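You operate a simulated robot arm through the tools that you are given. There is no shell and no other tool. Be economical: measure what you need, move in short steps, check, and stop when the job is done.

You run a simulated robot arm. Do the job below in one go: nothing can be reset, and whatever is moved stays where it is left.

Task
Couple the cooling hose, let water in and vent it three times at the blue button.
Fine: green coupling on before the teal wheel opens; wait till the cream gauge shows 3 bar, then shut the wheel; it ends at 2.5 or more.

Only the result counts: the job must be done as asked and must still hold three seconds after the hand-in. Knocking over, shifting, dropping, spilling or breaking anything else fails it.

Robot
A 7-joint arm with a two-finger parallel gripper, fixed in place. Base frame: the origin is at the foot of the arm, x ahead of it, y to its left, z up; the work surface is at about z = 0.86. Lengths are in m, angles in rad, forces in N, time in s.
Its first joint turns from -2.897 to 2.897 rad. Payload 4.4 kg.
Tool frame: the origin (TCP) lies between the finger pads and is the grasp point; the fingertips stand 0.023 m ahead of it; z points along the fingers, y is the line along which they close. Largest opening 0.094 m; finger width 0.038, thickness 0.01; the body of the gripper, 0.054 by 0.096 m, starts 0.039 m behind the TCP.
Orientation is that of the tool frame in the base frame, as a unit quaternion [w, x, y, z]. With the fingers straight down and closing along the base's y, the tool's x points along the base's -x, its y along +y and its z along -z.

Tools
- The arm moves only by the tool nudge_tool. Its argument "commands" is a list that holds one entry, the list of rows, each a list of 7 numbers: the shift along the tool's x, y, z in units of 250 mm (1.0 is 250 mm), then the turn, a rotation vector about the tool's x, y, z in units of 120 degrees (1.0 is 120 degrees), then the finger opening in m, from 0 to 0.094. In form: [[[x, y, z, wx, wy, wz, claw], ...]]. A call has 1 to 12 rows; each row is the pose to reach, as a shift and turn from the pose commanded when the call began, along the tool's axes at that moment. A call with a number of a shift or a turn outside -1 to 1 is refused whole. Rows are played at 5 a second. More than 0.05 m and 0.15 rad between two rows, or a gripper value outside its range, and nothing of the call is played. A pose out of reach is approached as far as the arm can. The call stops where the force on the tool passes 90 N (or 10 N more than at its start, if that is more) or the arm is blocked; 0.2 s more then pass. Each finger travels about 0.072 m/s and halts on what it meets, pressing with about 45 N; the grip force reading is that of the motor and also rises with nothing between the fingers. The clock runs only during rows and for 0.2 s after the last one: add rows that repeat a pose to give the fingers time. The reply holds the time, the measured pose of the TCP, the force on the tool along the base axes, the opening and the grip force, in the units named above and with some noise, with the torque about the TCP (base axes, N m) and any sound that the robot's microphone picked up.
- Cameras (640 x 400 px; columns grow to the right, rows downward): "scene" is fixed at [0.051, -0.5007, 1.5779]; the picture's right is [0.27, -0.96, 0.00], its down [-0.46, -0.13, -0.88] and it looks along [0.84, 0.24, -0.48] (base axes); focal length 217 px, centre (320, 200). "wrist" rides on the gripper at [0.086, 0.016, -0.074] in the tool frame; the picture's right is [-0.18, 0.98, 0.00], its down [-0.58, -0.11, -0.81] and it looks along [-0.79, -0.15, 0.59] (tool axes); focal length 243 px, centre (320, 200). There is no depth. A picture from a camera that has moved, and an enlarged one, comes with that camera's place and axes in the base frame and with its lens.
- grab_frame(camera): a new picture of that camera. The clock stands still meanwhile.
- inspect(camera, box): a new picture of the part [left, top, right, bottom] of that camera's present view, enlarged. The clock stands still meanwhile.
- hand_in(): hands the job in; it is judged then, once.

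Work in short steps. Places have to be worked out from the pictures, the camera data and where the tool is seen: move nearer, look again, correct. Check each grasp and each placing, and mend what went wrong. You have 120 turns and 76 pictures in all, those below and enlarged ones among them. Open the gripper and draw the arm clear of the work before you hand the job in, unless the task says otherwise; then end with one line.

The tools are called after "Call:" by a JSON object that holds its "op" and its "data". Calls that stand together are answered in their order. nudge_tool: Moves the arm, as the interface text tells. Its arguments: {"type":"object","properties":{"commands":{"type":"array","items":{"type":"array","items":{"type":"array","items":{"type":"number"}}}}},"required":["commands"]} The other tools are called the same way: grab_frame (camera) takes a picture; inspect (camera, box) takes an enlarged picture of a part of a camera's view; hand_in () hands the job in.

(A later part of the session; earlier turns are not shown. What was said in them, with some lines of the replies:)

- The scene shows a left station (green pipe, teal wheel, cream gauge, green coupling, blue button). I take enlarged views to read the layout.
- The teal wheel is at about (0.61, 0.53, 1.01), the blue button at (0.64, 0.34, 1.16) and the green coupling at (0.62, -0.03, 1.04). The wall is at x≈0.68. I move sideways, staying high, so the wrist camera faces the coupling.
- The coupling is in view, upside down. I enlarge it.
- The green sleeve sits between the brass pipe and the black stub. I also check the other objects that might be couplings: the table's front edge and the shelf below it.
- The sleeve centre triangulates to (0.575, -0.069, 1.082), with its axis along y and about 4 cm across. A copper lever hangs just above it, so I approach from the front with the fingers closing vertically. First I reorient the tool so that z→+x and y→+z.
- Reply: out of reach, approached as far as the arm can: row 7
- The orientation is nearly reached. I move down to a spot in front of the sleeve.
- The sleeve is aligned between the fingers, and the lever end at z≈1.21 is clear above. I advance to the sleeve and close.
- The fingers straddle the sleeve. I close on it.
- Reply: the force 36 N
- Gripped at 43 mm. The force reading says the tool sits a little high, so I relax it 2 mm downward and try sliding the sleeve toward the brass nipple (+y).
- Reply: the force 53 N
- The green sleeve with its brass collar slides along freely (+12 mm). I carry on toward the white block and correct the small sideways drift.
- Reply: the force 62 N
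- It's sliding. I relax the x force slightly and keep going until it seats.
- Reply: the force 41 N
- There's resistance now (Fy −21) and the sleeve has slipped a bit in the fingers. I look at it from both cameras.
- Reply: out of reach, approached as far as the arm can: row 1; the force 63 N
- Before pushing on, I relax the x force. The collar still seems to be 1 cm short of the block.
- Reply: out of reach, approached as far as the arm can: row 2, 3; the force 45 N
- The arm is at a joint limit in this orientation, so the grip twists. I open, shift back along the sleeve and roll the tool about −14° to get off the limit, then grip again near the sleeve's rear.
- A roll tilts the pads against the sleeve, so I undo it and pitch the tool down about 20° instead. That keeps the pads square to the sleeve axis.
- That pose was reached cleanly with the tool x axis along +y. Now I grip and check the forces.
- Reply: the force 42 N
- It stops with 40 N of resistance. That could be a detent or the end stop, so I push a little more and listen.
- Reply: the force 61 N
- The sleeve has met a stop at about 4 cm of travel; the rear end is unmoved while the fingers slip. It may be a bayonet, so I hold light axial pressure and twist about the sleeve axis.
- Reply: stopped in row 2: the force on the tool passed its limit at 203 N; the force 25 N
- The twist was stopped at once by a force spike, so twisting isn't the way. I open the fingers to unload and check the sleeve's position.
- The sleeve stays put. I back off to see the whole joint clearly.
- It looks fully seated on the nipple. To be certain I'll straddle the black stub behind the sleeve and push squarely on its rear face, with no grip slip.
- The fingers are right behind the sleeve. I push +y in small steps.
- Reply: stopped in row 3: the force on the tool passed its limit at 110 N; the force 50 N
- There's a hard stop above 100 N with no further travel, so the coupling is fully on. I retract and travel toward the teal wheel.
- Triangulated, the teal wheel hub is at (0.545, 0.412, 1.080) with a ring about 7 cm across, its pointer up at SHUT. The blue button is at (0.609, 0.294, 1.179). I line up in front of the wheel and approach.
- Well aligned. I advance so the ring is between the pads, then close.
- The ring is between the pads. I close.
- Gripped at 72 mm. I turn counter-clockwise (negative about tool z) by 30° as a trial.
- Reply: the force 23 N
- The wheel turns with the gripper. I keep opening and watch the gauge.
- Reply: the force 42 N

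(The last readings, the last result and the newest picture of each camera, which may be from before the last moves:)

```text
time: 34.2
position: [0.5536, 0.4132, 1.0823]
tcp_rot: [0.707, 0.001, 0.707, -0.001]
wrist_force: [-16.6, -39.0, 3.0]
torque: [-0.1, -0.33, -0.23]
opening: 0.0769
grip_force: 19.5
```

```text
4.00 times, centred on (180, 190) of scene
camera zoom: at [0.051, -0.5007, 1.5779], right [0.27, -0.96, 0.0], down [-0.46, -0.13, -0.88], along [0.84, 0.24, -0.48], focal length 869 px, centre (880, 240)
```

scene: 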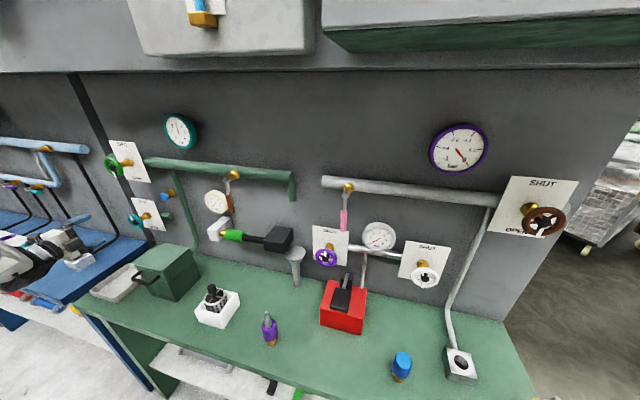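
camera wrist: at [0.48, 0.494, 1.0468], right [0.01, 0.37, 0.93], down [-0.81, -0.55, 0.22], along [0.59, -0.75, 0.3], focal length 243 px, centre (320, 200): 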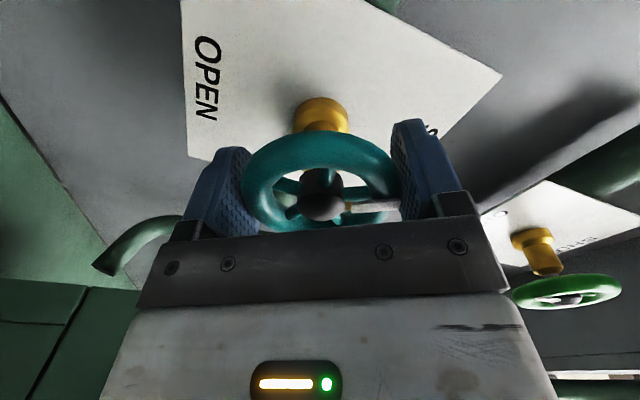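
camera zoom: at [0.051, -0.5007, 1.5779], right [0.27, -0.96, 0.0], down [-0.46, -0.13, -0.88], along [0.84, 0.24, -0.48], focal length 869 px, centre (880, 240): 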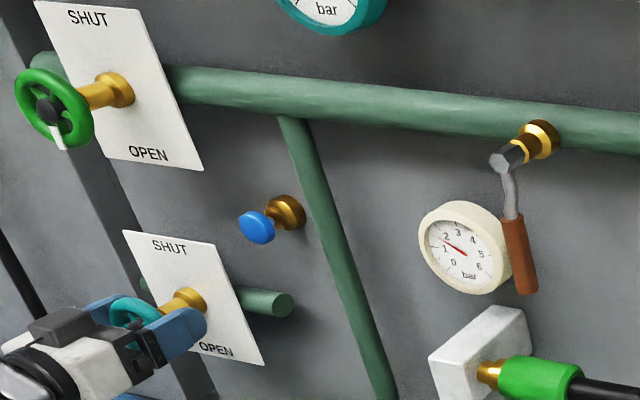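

The gauge is already rising. I read it closely, with the clock standing still.

Call:
{"op": "inspect", "data": {"camera": "scene", "box": [200, 185, 236, 215]}}

Call:
{"op": "inspect", "data": {"camera": "scene", "box": [160, 110, 205, 150]}}

Call:
{"op": "grab_frame", "data": {"camera": "wrist"}}

```text
13.33 times, centred on (218, 200) of scene
camera zoom: at [0.051, -0.5007, 1.5779], right [0.27, -0.96, 0.0], down [-0.46, -0.13, -0.88], along [0.84, 0.24, -0.48], focal length 2896 px, centre (1680, 200)
```

zoom: 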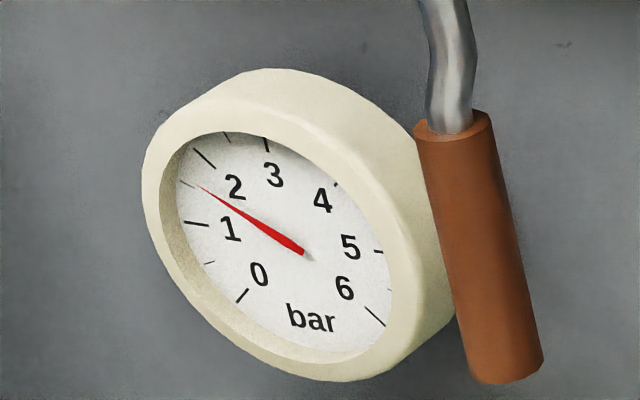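

```text
10.00 times, centred on (182, 130) of scene
camera zoom: at [0.051, -0.5007, 1.5779], right [0.27, -0.96, 0.0], down [-0.46, -0.13, -0.88], along [0.84, 0.24, -0.48], focal length 2172 px, centre (1695, 900)
```

zoom: 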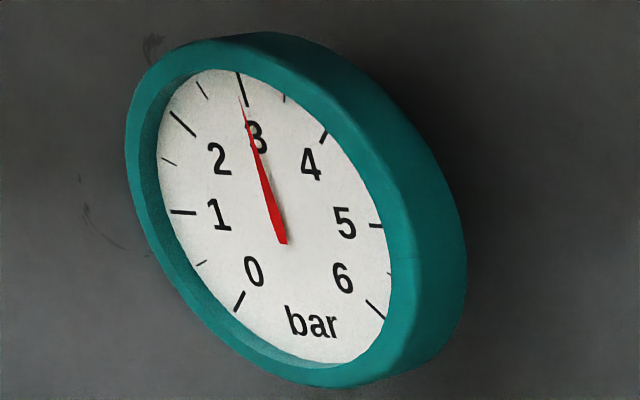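

```text
34 pictures are left
camera wrist: at [0.48, 0.4298, 0.9957], right [0.0, 0.98, 0.18], down [-0.81, -0.11, 0.58], along [0.59, -0.15, 0.79], focal length 243 px, centre (320, 200)
```

wrist: 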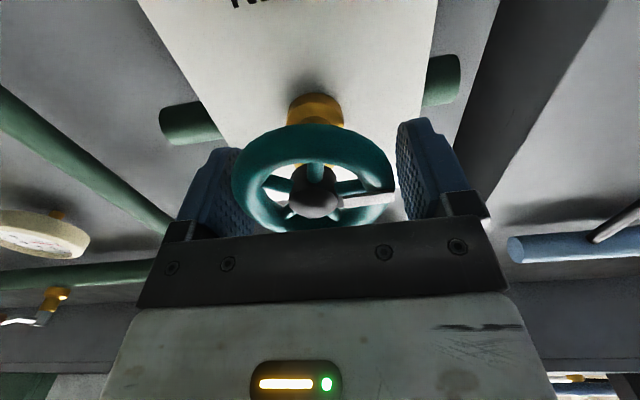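

The supply gauge reads about 3, so the cream gauge should level off near 3 bar with the wheel open. I open the wheel further so it's clearly open, recentring slightly.

Call:
{"op": "nudge_tool", "data": {"commands": [[[0, -0.006, 0, 0, 0, -0.06, 0.06], [0, -0.006, 0, 0, 0, -0.12, 0.06], [0, -0.006, 0, 0, 0, -0.18, 0.06], [0, -0.006, 0, 0, 0, -0.24, 0.06], [0, -0.006, 0, 0, 0, -0.3, 0.06], [0, -0.006, 0, 0, 0, -0.36, 0.06]]]}}

Call:
{"op": "inspect", "data": {"camera": "scene", "box": [100, 140, 260, 240]}}

```text
time: 35.6
position: [0.5553, 0.4103, 1.0812]
tcp_rot: [0.656, -0.259, 0.659, -0.262]
wrist_force: [-9.4, -12.9, 15.6]
torque: [-0.03, -0.58, -0.69]
opening: 0.0718
grip_force: 45.0
```

```text
4.00 times, centred on (180, 190) of scene
camera zoom: at [0.051, -0.5007, 1.5779], right [0.27, -0.96, 0.0], down [-0.46, -0.13, -0.88], along [0.84, 0.24, -0.48], focal length 869 px, centre (880, 240)
```

zoom: 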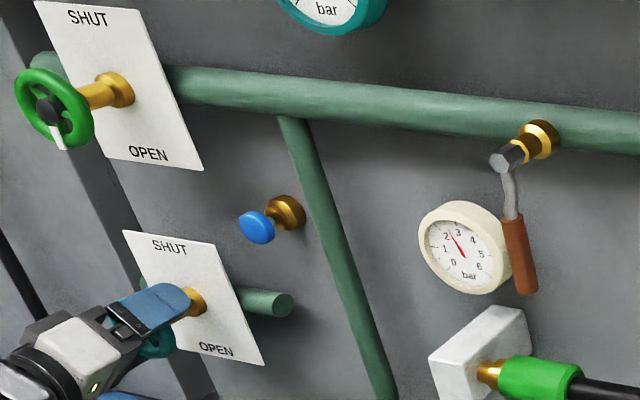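

It reads about 2.5 bar and rising. I release the wheel, back off and go to the blue button.

Call:
{"op": "nudge_tool", "data": {"commands": [[[0, 0, 0, 0, 0, 0, 0.094], [0, 0, 0, 0, 0, 0, 0.094], [0, 0, -0.12, 0, 0, 0, 0.094], [0, 0, -0.24, 0, 0, 0, 0.094], [0, 0, -0.36, 0, 0, 0, 0.094], [0.008, -0.15, -0.36, 0, 0, 0, 0.05], [0.016, -0.3, -0.36, 0, 0, 0, 0.0], [0.024, -0.45, -0.36, 0, 0, 0, 0.0], [0.032, -0.607, -0.36, 0, 0, 0, 0.0], [0.032, -0.607, -0.36, 0, 0, 0, 0.0]]]}}

Call:
{"op": "grab_frame", "data": {"camera": "wrist"}}

Call:
{"op": "inspect", "data": {"camera": "scene", "box": [100, 130, 260, 240]}}

```text
time: 37.9
position: [0.4653, 0.2945, 1.1772]
tcp_rot: [0.656, -0.259, 0.659, -0.261]
wrist_force: [0.5, 0.8, 0.8]
torque: [0.01, 0.0, -0.02]
opening: 0.0
grip_force: 42.2
```

```text
32 pictures are left
camera wrist: at [0.39, 0.2479, 1.1042], right [0.0, 0.84, -0.54], down [-0.8, 0.32, 0.5], along [0.6, 0.43, 0.68], focal length 243 px, centre (320, 200)
```

wrist: 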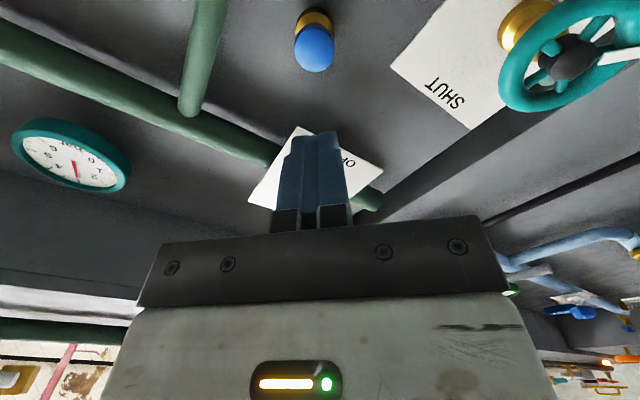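

```text
3.64 times, centred on (180, 185) of scene
camera zoom: at [0.051, -0.5007, 1.5779], right [0.27, -0.96, 0.0], down [-0.46, -0.13, -0.88], along [0.84, 0.24, -0.48], focal length 790 px, centre (829, 254)
```

zoom: 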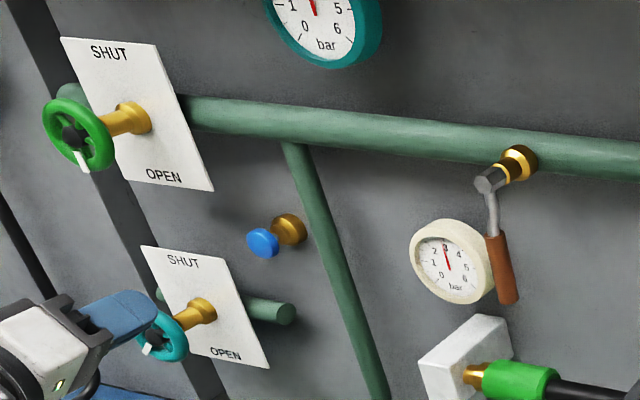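

The cream gauge has reached about 3 bar. The closed fingertips are aligned with the blue button, so I advance and press it.

Call:
{"op": "nudge_tool", "data": {"commands": [[[0, 0, 0.15, 0, 0, 0, 0.0], [0, 0, 0.3, 0, 0, 0, 0.0], [0, 0, 0.4, 0, 0, 0, 0.0], [0, 0, 0.46, 0, 0, 0, 0.0], [0, 0, 0.49, 0, 0, 0, 0.0], [0, 0, 0.51, 0, 0, 0, 0.0]]]}}

Call:
{"op": "inspect", "data": {"camera": "scene", "box": [130, 140, 250, 220]}}

```text
time: 39.2
position: [0.5919, 0.2946, 1.1781]
tcp_rot: [0.656, -0.261, 0.659, -0.261]
wrist_force: [-36.5, -6.9, 0.2]
torque: [0.33, -0.16, -0.02]
opening: 0.0002
grip_force: 42.7
heard: click
```

```text
5.00 times, centred on (190, 180) of scene
camera zoom: at [0.051, -0.5007, 1.5779], right [0.27, -0.96, 0.0], down [-0.46, -0.13, -0.88], along [0.84, 0.24, -0.48], focal length 1086 px, centre (970, 300)
```

zoom: 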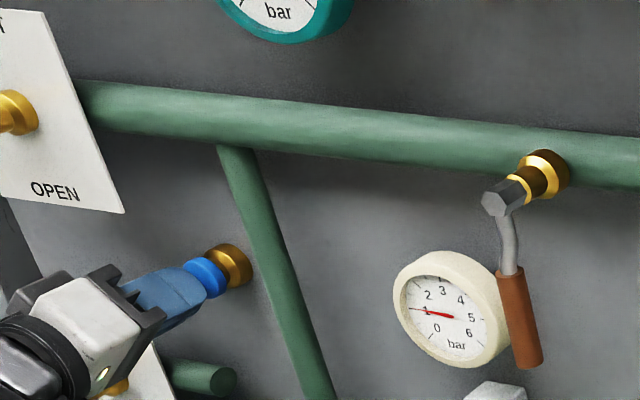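

I heard the click and the gauge dropped to about 1 bar: that's vent one. I release and let the pressure recover before the second.

Call:
{"op": "nudge_tool", "data": {"commands": [[[0, 0, -0.04, 0, 0, 0, 0.0], [0, 0, -0.1, 0, 0, 0, 0.0], [0, 0, -0.1, 0, 0, 0, 0.0], [0, 0, -0.1, 0, 0, 0, 0.0], [0, 0, -0.1, 0, 0, 0, 0.0], [0, 0, -0.1, 0, 0, 0, 0.0], [0, 0, -0.1, 0, 0, 0, 0.0], [0, 0, -0.1, 0, 0, 0, 0.0], [0, 0, -0.1, 0, 0, 0, 0.0], [0, 0, -0.1, 0, 0, 0, 0.0]]]}}

Call:
{"op": "inspect", "data": {"camera": "scene", "box": [130, 140, 250, 220]}}

```text
time: 41.5
position: [0.5686, 0.2952, 1.1764]
tcp_rot: [0.656, -0.259, 0.659, -0.261]
wrist_force: [0.2, -0.4, 0.2]
torque: [0.02, 0.0, 0.0]
opening: 0.0
grip_force: 42.5
```

```text
5.00 times, centred on (190, 180) of scene
camera zoom: at [0.051, -0.5007, 1.5779], right [0.27, -0.96, 0.0], down [-0.46, -0.13, -0.88], along [0.84, 0.24, -0.48], focal length 1086 px, centre (970, 300)
```

zoom: 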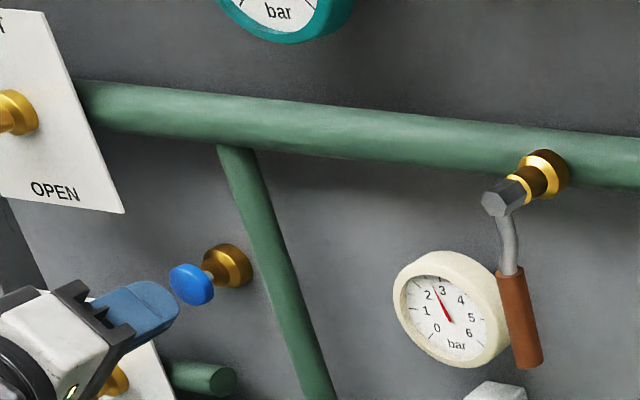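

The button sprang back and the gauge is near 2.6 bar, recovering. I wait a second, press for the second vent and release, all in one call.

Call:
{"op": "nudge_tool", "data": {"commands": [[[0, 0, 0, 0, 0, 0, 0.0], [0, 0, 0, 0, 0, 0, 0.0], [0, 0, 0, 0, 0, 0, 0.0], [0, 0, 0, 0, 0, 0, 0.0], [0, 0, 0.05, 0, 0, 0, 0.0], [0, 0, 0.08, 0, 0, 0, 0.0], [0, 0, 0.1, 0, 0, 0, 0.0]]]}}

Call:
{"op": "nudge_tool", "data": {"commands": [[[0, 0, -0.04, 0, 0, 0, 0.0], [0, 0, -0.1, 0, 0, 0, 0.0], [0, 0, -0.1, 0, 0, 0, 0.0], [0, 0, -0.1, 0, 0, 0, 0.0], [0, 0, -0.1, 0, 0, 0, 0.0], [0, 0, -0.1, 0, 0, 0, 0.0], [0, 0, -0.1, 0, 0, 0, 0.0], [0, 0, -0.1, 0, 0, 0, 0.0], [0, 0, -0.1, 0, 0, 0, 0.0], [0, 0, -0.1, 0, 0, 0, 0.0], [0, 0, -0.1, 0, 0, 0, 0.0], [0, 0, -0.1, 0, 0, 0, 0.0]]]}}

Call:
{"op": "inspect", "data": {"camera": "scene", "box": [130, 140, 250, 220]}}

```text
time: 43.0
position: [0.5924, 0.2943, 1.1792]
tcp_rot: [0.656, -0.26, 0.659, -0.26]
wrist_force: [-32.7, -8.7, 3.3]
torque: [0.2, -0.15, -0.1]
opening: 0.0
grip_force: 42.9
heard: click
```

```text
time: 45.6
position: [0.5685, 0.2932, 1.1783]
tcp_rot: [0.656, -0.26, 0.659, -0.262]
wrist_force: [-0.1, 0.4, -0.4]
torque: [0.03, -0.03, 0.0]
opening: 0.0002
grip_force: 42.0
```

```text
5.00 times, centred on (190, 180) of scene
camera zoom: at [0.051, -0.5007, 1.5779], right [0.27, -0.96, 0.0], down [-0.46, -0.13, -0.88], along [0.84, 0.24, -0.48], focal length 1086 px, centre (970, 300)
```

zoom: 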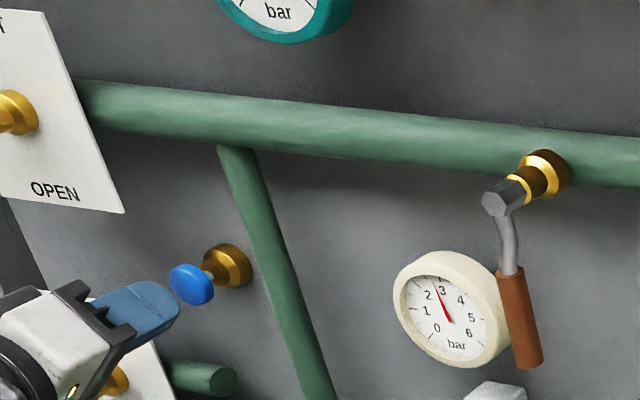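

The second click registered and the gauge is recovering. Now the third vent.

Call:
{"op": "nudge_tool", "data": {"commands": [[[0, 0, 0, 0, 0, 0, 0.0], [0, 0, 0, 0, 0, 0, 0.0], [0, 0, 0, 0, 0, 0, 0.0], [0, 0, 0, 0, 0, 0, 0.0], [0, 0, 0.05, 0, 0, 0, 0.0], [0, 0, 0.08, 0, 0, 0, 0.0], [0, 0, 0.1, 0, 0, 0, 0.0]]]}}

Call:
{"op": "nudge_tool", "data": {"commands": [[[0, 0, -0.04, 0, 0, 0, 0.0], [0, 0, -0.16, 0, 0, 0, 0.0], [0, 0, -0.28, 0, 0, 0, 0.0], [0, 0, -0.4, 0, 0, 0, 0.0], [-0.008, 0.15, -0.4, 0, 0, 0, 0.05], [-0.016, 0.3, -0.4, 0, 0, 0, 0.094], [-0.024, 0.45, -0.4, 0, 0, 0, 0.094], [-0.032, 0.604, -0.4, 0, 0, 0, 0.094]]]}}

Call:
{"op": "grab_frame", "data": {"camera": "wrist"}}

Call:
{"op": "inspect", "data": {"camera": "scene", "box": [100, 140, 260, 240]}}

```text
time: 47.2
position: [0.5922, 0.2946, 1.1771]
tcp_rot: [0.656, -0.259, 0.659, -0.26]
wrist_force: [-36.3, -3.0, 7.1]
torque: [0.3, -0.22, -0.03]
opening: 0.0003
grip_force: 42.4
heard: click
```

```text
time: 49.0
position: [0.4918, 0.4103, 1.0826]
tcp_rot: [0.656, -0.258, 0.659, -0.261]
wrist_force: [0.5, -0.1, -0.1]
torque: [0.02, -0.02, -0.01]
opening: 0.0939
grip_force: 0.0
```

```text
27 pictures are left
camera wrist: at [0.4163, 0.364, 1.0076], right [0.0, 0.84, -0.54], down [-0.8, 0.32, 0.5], along [0.59, 0.43, 0.68], focal length 243 px, centre (320, 200)
```

wrist: 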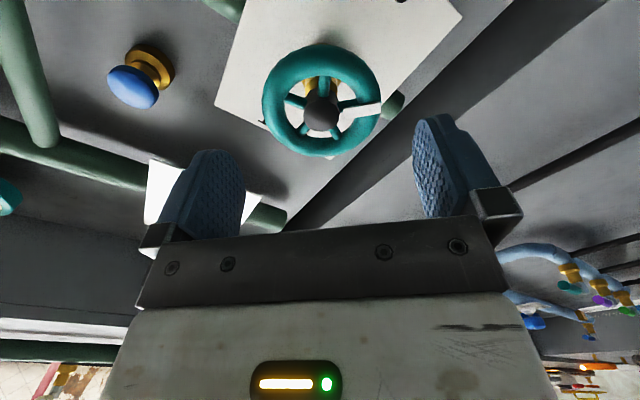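

```text
4.00 times, centred on (180, 190) of scene
camera zoom: at [0.051, -0.5007, 1.5779], right [0.27, -0.96, 0.0], down [-0.46, -0.13, -0.88], along [0.84, 0.24, -0.48], focal length 869 px, centre (880, 240)
```

zoom: 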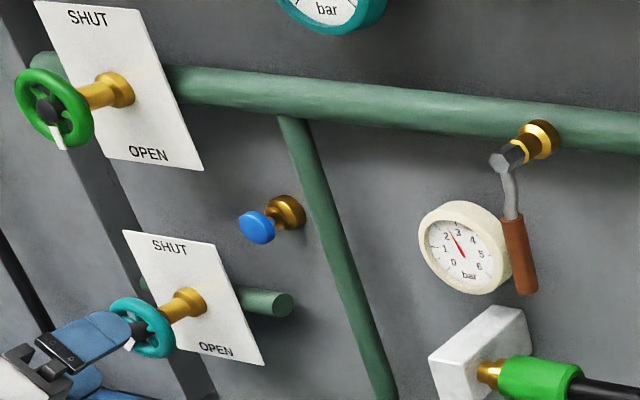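

Three clicks are done and the wheel hasn't moved. I regrip the wheel while the gauge climbs back to 3.

Call:
{"op": "nudge_tool", "data": {"commands": [[[0, 0, 0.1, 0, 0, 0, 0.094], [0, 0, 0.2, 0, 0, 0, 0.094], [0, 0, 0.255, 0, 0, 0, 0.094], [0, 0, 0.255, 0, 0, 0, 0.06], [0, 0, 0.255, 0, 0, 0, 0.06], [0, 0, 0.255, 0, 0, 0, 0.06], [0, 0, 0.255, 0, 0, 0, 0.06], [0, 0, 0.255, 0, 0, 0, 0.06], [0, 0, 0.255, 0, 0, 0, 0.06], [0, 0, 0.255, 0, 0, 0, 0.06], [0, 0, 0.255, 0, 0, 0, 0.06], [0, 0, 0.255, 0, 0, 0, 0.06]]]}}

Call:
{"op": "inspect", "data": {"camera": "scene", "box": [200, 185, 236, 215]}}

```text
time: 51.6
position: [0.5563, 0.4097, 1.0803]
tcp_rot: [0.655, -0.26, 0.659, -0.261]
wrist_force: [23.2, 2.0, -6.9]
torque: [0.02, -0.15, -0.24]
opening: 0.0718
grip_force: 45.0
```

```text
13.33 times, centred on (218, 200) of scene
camera zoom: at [0.051, -0.5007, 1.5779], right [0.27, -0.96, 0.0], down [-0.46, -0.13, -0.88], along [0.84, 0.24, -0.48], focal length 2896 px, centre (1680, 200)
```

zoom: 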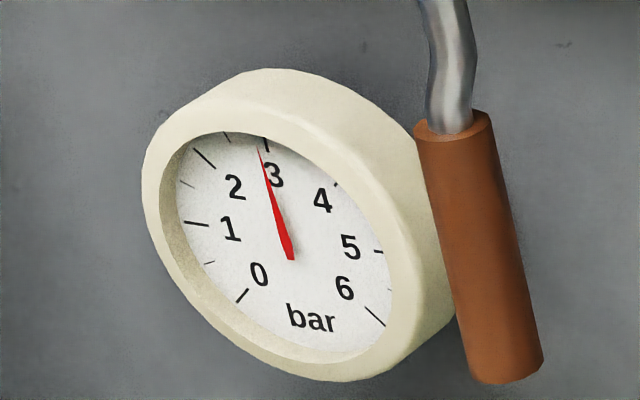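

It's just short of the 3 mark. I wait longer.

Call:
{"op": "nudge_tool", "data": {"commands": [[[0, 0, 0, 0, 0, 0, 0.06], [0, 0, 0, 0, 0, 0, 0.06], [0, 0, 0, 0, 0, 0, 0.06], [0, 0, 0, 0, 0, 0, 0.06], [0, 0, 0, 0, 0, 0, 0.06], [0, 0, 0, 0, 0, 0, 0.06], [0, 0, 0, 0, 0, 0, 0.06], [0, 0, 0, 0, 0, 0, 0.06], [0, 0, 0, 0, 0, 0, 0.06], [0, 0, 0, 0, 0, 0, 0.06], [0, 0, 0, 0, 0, 0, 0.06], [0, 0, 0, 0, 0, 0, 0.06]]]}}

Call:
{"op": "inspect", "data": {"camera": "scene", "box": [200, 185, 236, 215]}}

```text
time: 54.2
position: [0.5561, 0.4102, 1.0791]
tcp_rot: [0.656, -0.259, 0.659, -0.261]
wrist_force: [25.8, -3.2, -11.1]
torque: [0.0, -0.01, 0.13]
opening: 0.0718
grip_force: 45.2
```

```text
13.33 times, centred on (218, 200) of scene
camera zoom: at [0.051, -0.5007, 1.5779], right [0.27, -0.96, 0.0], down [-0.46, -0.13, -0.88], along [0.84, 0.24, -0.48], focal length 2896 px, centre (1680, 200)
```

zoom: 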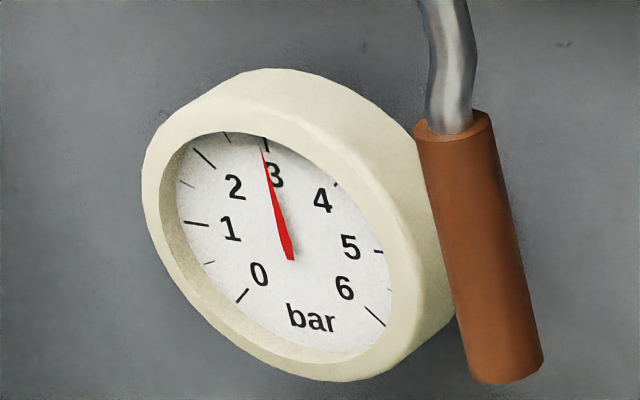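

It's creeping up toward 3. I wait a little more so it's clearly there.

Call:
{"op": "nudge_tool", "data": {"commands": [[[0, 0, 0, 0, 0, 0, 0.06], [0, 0, 0, 0, 0, 0, 0.06], [0, 0, 0, 0, 0, 0, 0.06], [0, 0, 0, 0, 0, 0, 0.06], [0, 0, 0, 0, 0, 0, 0.06], [0, 0, 0, 0, 0, 0, 0.06], [0, 0, 0, 0, 0, 0, 0.06], [0, 0, 0, 0, 0, 0, 0.06], [0, 0, 0, 0, 0, 0, 0.06], [0, 0, 0, 0, 0, 0, 0.06], [0, 0, 0, 0, 0, 0, 0.06], [0, 0, 0, 0, 0, 0, 0.06]]]}}

Call:
{"op": "nudge_tool", "data": {"commands": [[[0, 0, 0, 0, 0, 0, 0.06], [0, 0, 0, 0, 0, 0, 0.06], [0, 0, 0, 0, 0, 0, 0.06], [0, 0, 0, 0, 0, 0, 0.06], [0, 0, 0, 0, 0, 0, 0.06], [0, 0, 0, 0, 0, 0, 0.06], [0, 0, 0, 0, 0, 0, 0.06], [0, 0, 0, 0, 0, 0, 0.06], [0, 0, 0, 0, 0, 0, 0.06], [0, 0, 0, 0, 0, 0, 0.06], [0, 0, 0, 0, 0, 0, 0.06], [0, 0, 0, 0, 0, 0, 0.06]]]}}

Call:
{"op": "inspect", "data": {"camera": "scene", "box": [200, 185, 236, 215]}}

Call:
{"op": "inspect", "data": {"camera": "scene", "box": [160, 110, 205, 150]}}

```text
time: 56.9
position: [0.5554, 0.4096, 1.0791]
tcp_rot: [0.656, -0.259, 0.659, -0.262]
wrist_force: [21.6, -3.5, -12.3]
torque: [0.03, -0.05, 0.2]
opening: 0.0718
grip_force: 45.5
```

```text
time: 59.5
position: [0.5568, 0.4091, 1.0794]
tcp_rot: [0.656, -0.259, 0.659, -0.261]
wrist_force: [16.7, -3.7, -12.9]
torque: [0.01, -0.03, 0.24]
opening: 0.0716
grip_force: 45.3
```

```text
13.33 times, centred on (218, 200) of scene
camera zoom: at [0.051, -0.5007, 1.5779], right [0.27, -0.96, 0.0], down [-0.46, -0.13, -0.88], along [0.84, 0.24, -0.48], focal length 2896 px, centre (1680, 200)
```

zoom: 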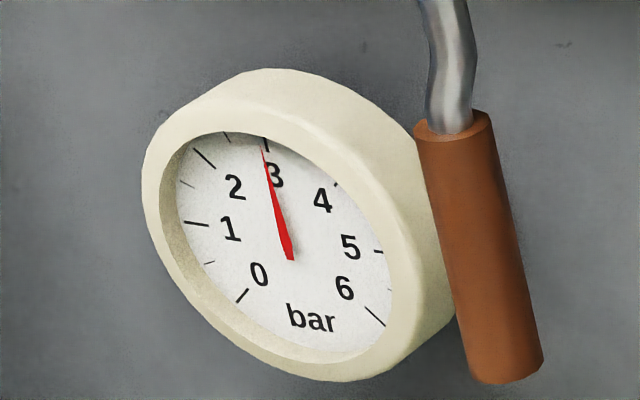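

```text
10.00 times, centred on (182, 130) of scene
camera zoom: at [0.051, -0.5007, 1.5779], right [0.27, -0.96, 0.0], down [-0.46, -0.13, -0.88], along [0.84, 0.24, -0.48], focal length 2172 px, centre (1695, 900)
```

zoom: 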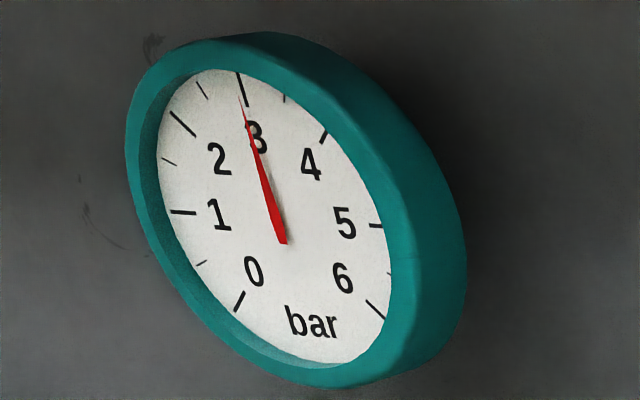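

Cream and supply gauges match and hold steady at 3 bar. Now I turn the wheel clockwise back toward SHUT.

Call:
{"op": "nudge_tool", "data": {"commands": [[[0, 0, 0, 0, 0, 0.06, 0.06], [0, 0, 0, 0, 0, 0.12, 0.06], [0, 0, 0, 0, 0, 0.18, 0.06], [0, 0, 0, 0, 0, 0.24, 0.06], [0, 0, 0, 0, 0, 0.3, 0.06], [0, 0, 0, 0, 0, 0.36, 0.06], [0, 0, 0, 0, 0, 0.42, 0.06], [0, 0, 0, 0, 0, 0.48, 0.06], [0, 0, 0, 0, 0, 0.54, 0.06], [0, 0, 0, 0, 0, 0.6, 0.06], [0, 0, 0, 0, 0, 0.66, 0.06], [0, 0, 0, 0, 0, 0.72, 0.06]]]}}

Call:
{"op": "nudge_tool", "data": {"commands": [[[0, 0, 0, 0, 0, 0.06, 0.06], [0, 0, 0, 0, 0, 0.12, 0.06], [0, 0, 0, 0, 0, 0.18, 0.06], [0, 0, 0, 0, 0, 0.24, 0.06], [0, 0, 0, 0, 0, 0.3, 0.06], [0, 0, 0, 0, 0, 0.36, 0.06]]]}}

Call:
{"op": "grab_frame", "data": {"camera": "wrist"}}

Call:
{"op": "inspect", "data": {"camera": "scene", "box": [100, 140, 260, 240]}}

```text
time: 62.0
position: [0.5556, 0.4103, 1.0798]
tcp_rot: [0.656, 0.263, 0.658, 0.26]
wrist_force: [-14.4, 19.4, -40.4]
torque: [0.0, -0.39, -0.16]
opening: 0.0719
grip_force: 45.3
```

```text
time: 63.5
position: [0.557, 0.4099, 1.0792]
tcp_rot: [0.515, 0.486, 0.516, 0.483]
wrist_force: [-26.1, -3.4, -36.7]
torque: [-0.02, -0.33, 0.55]
opening: 0.0718
grip_force: 45.0
```

```text
21 pictures are left
camera wrist: at [0.4815, 0.498, 1.0914], right [0.0, -0.12, 0.99], down [-0.81, -0.58, -0.07], along [0.59, -0.8, -0.1], focal length 243 px, centre (320, 200)
```

wrist: 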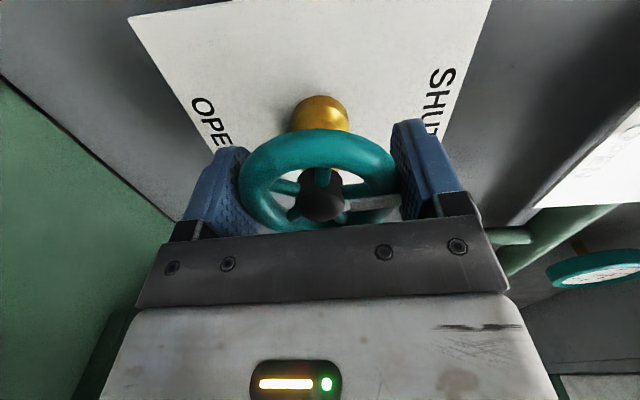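

```text
4.00 times, centred on (180, 190) of scene
camera zoom: at [0.051, -0.5007, 1.5779], right [0.27, -0.96, 0.0], down [-0.46, -0.13, -0.88], along [0.84, 0.24, -0.48], focal length 869 px, centre (880, 240)
```

zoom: 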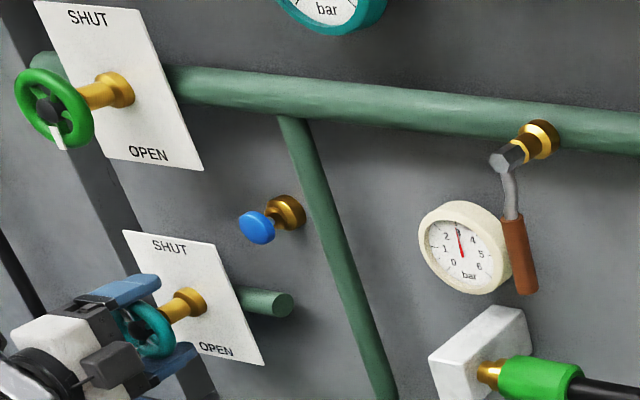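

The pointer is almost back at SHUT. I turn a little further to reach the stop.

Call:
{"op": "nudge_tool", "data": {"commands": [[[0, 0, 0, 0, 0, 0.03, 0.06], [0, 0, 0, 0, 0, 0.06, 0.06], [0, 0, 0, 0, 0, 0.08, 0.06], [0, 0, 0, 0, 0, 0.08, 0.06]]]}}

Call:
{"op": "nudge_tool", "data": {"commands": [[[0, 0, 0, 0, 0, 0, 0.094], [0, 0, 0, 0, 0, 0, 0.094], [0, 0, -0.15, 0, 0, 0, 0.094], [0, 0, -0.3, 0, 0, 0, 0.094]]]}}

Call:
{"op": "grab_frame", "data": {"camera": "wrist"}}

Call:
{"op": "inspect", "data": {"camera": "scene", "box": [110, 185, 170, 235]}}

Call:
{"op": "inspect", "data": {"camera": "scene", "box": [200, 185, 236, 215]}}

```text
time: 64.5
position: [0.5578, 0.4105, 1.0806]
tcp_rot: [0.473, 0.529, 0.471, 0.524]
wrist_force: [8.7, -12.3, -32.5]
torque: [-0.52, -0.83, 0.19]
opening: 0.0736
grip_force: 15.2
```

```text
time: 65.5
position: [0.4811, 0.4104, 1.0836]
tcp_rot: [0.473, 0.528, 0.472, 0.525]
wrist_force: [0.4, 0.4, -0.2]
torque: [-0.01, -0.01, 0.01]
opening: 0.0939
grip_force: 0.1
```

```text
19 pictures are left
camera wrist: at [0.4066, 0.4953, 1.108], right [0.0, -0.29, 0.96], down [-0.81, -0.56, -0.17], along [0.59, -0.77, -0.23], focal length 243 px, centre (320, 200)
```

wrist: 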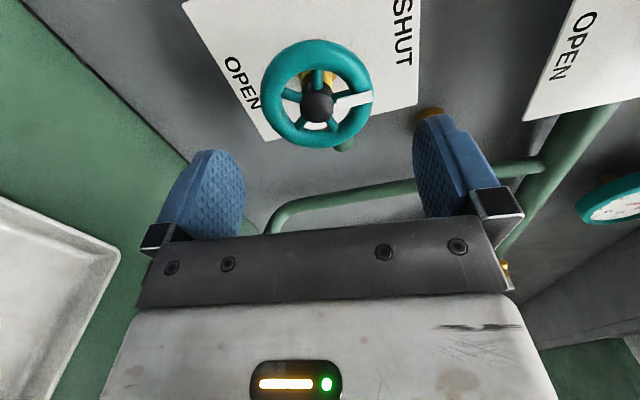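

```text
8.00 times, centred on (140, 210) of scene
camera zoom: at [0.051, -0.5007, 1.5779], right [0.27, -0.96, 0.0], down [-0.46, -0.13, -0.88], along [0.84, 0.24, -0.48], focal length 1738 px, centre (1760, 120)
```

zoom: 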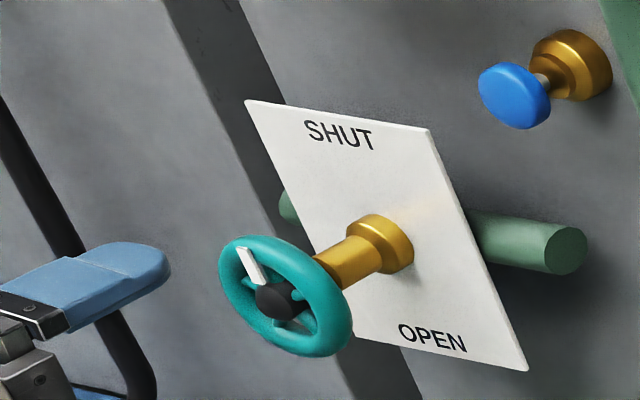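

```text
13.33 times, centred on (218, 200) of scene
camera zoom: at [0.051, -0.5007, 1.5779], right [0.27, -0.96, 0.0], down [-0.46, -0.13, -0.88], along [0.84, 0.24, -0.48], focal length 2896 px, centre (1680, 200)
```

zoom: 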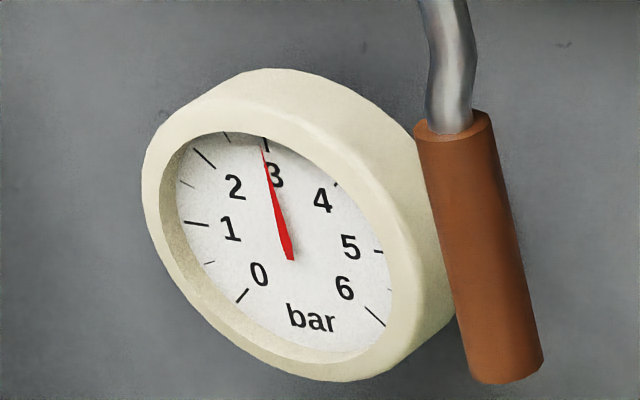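

The wheel is against its SHUT stop, pointer up, and the gauge is at 3. I draw the arm clear, and the wait checks that the pressure holds.

Call:
{"op": "nudge_tool", "data": {"commands": [[[0, 0, -0.15, 0, 0, 0, 0.094], [0, 0.1, -0.3, 0, 0, 0, 0.094], [0, 0.2, -0.4, 0, 0, 0, 0.094], [0, 0.3, -0.4, 0, 0, 0, 0.094], [0, 0.3, -0.4, 0, 0, 0, 0.094], [0, 0.3, -0.4, 0, 0, 0, 0.094], [0, 0.3, -0.4, 0, 0, 0, 0.094], [0, 0.3, -0.4, 0, 0, 0, 0.094], [0, 0.3, -0.4, 0, 0, 0, 0.094], [0, 0.3, -0.4, 0, 0, 0, 0.094], [0, 0.3, -0.4, 0, 0, 0, 0.094], [0, 0.3, -0.4, 0, 0, 0, 0.094]]]}}

Call:
{"op": "inspect", "data": {"camera": "scene", "box": [200, 185, 236, 215]}}

Call:
{"op": "grab_frame", "data": {"camera": "scene"}}

```text
time: 68.0
position: [0.383, 0.4035, 1.1551]
tcp_rot: [0.473, 0.527, 0.473, 0.524]
wrist_force: [-0.5, -1.1, -0.3]
torque: [0.01, 0.0, -0.01]
opening: 0.094
grip_force: 0.0
```

```text
13.33 times, centred on (218, 200) of scene
camera zoom: at [0.051, -0.5007, 1.5779], right [0.27, -0.96, 0.0], down [-0.46, -0.13, -0.88], along [0.84, 0.24, -0.48], focal length 2896 px, centre (1680, 200)
```

zoom: 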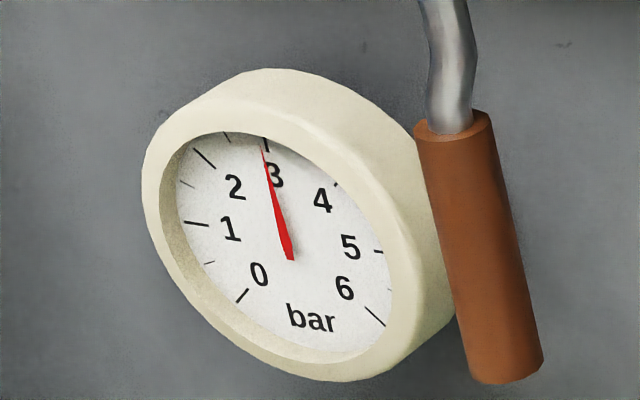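

```text
15 pictures are left
```

scene: 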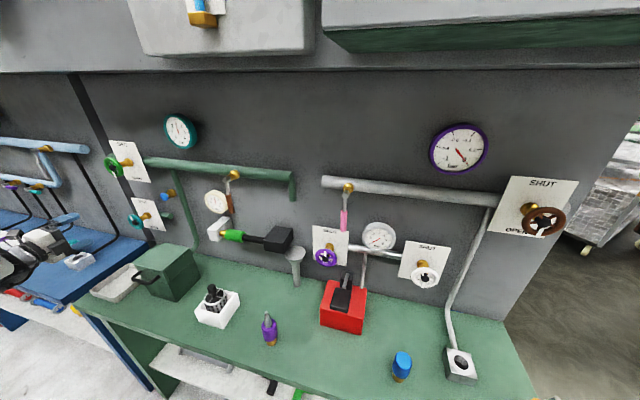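

The pressure holds at 3 bar, the coupling is on, the wheel is shut and the arm is clear. I hand in.

Call:
{"op": "hand_in", "data": {}}

```text
The job is handed in.
```

I pushed the green coupling fully on before opening the teal wheel, vented three times at the blue button (a click each time) with the wheel open, waited for 3 bar on the cream gauge and shut the wheel; the gauge was still at 3 bar at hand-in.
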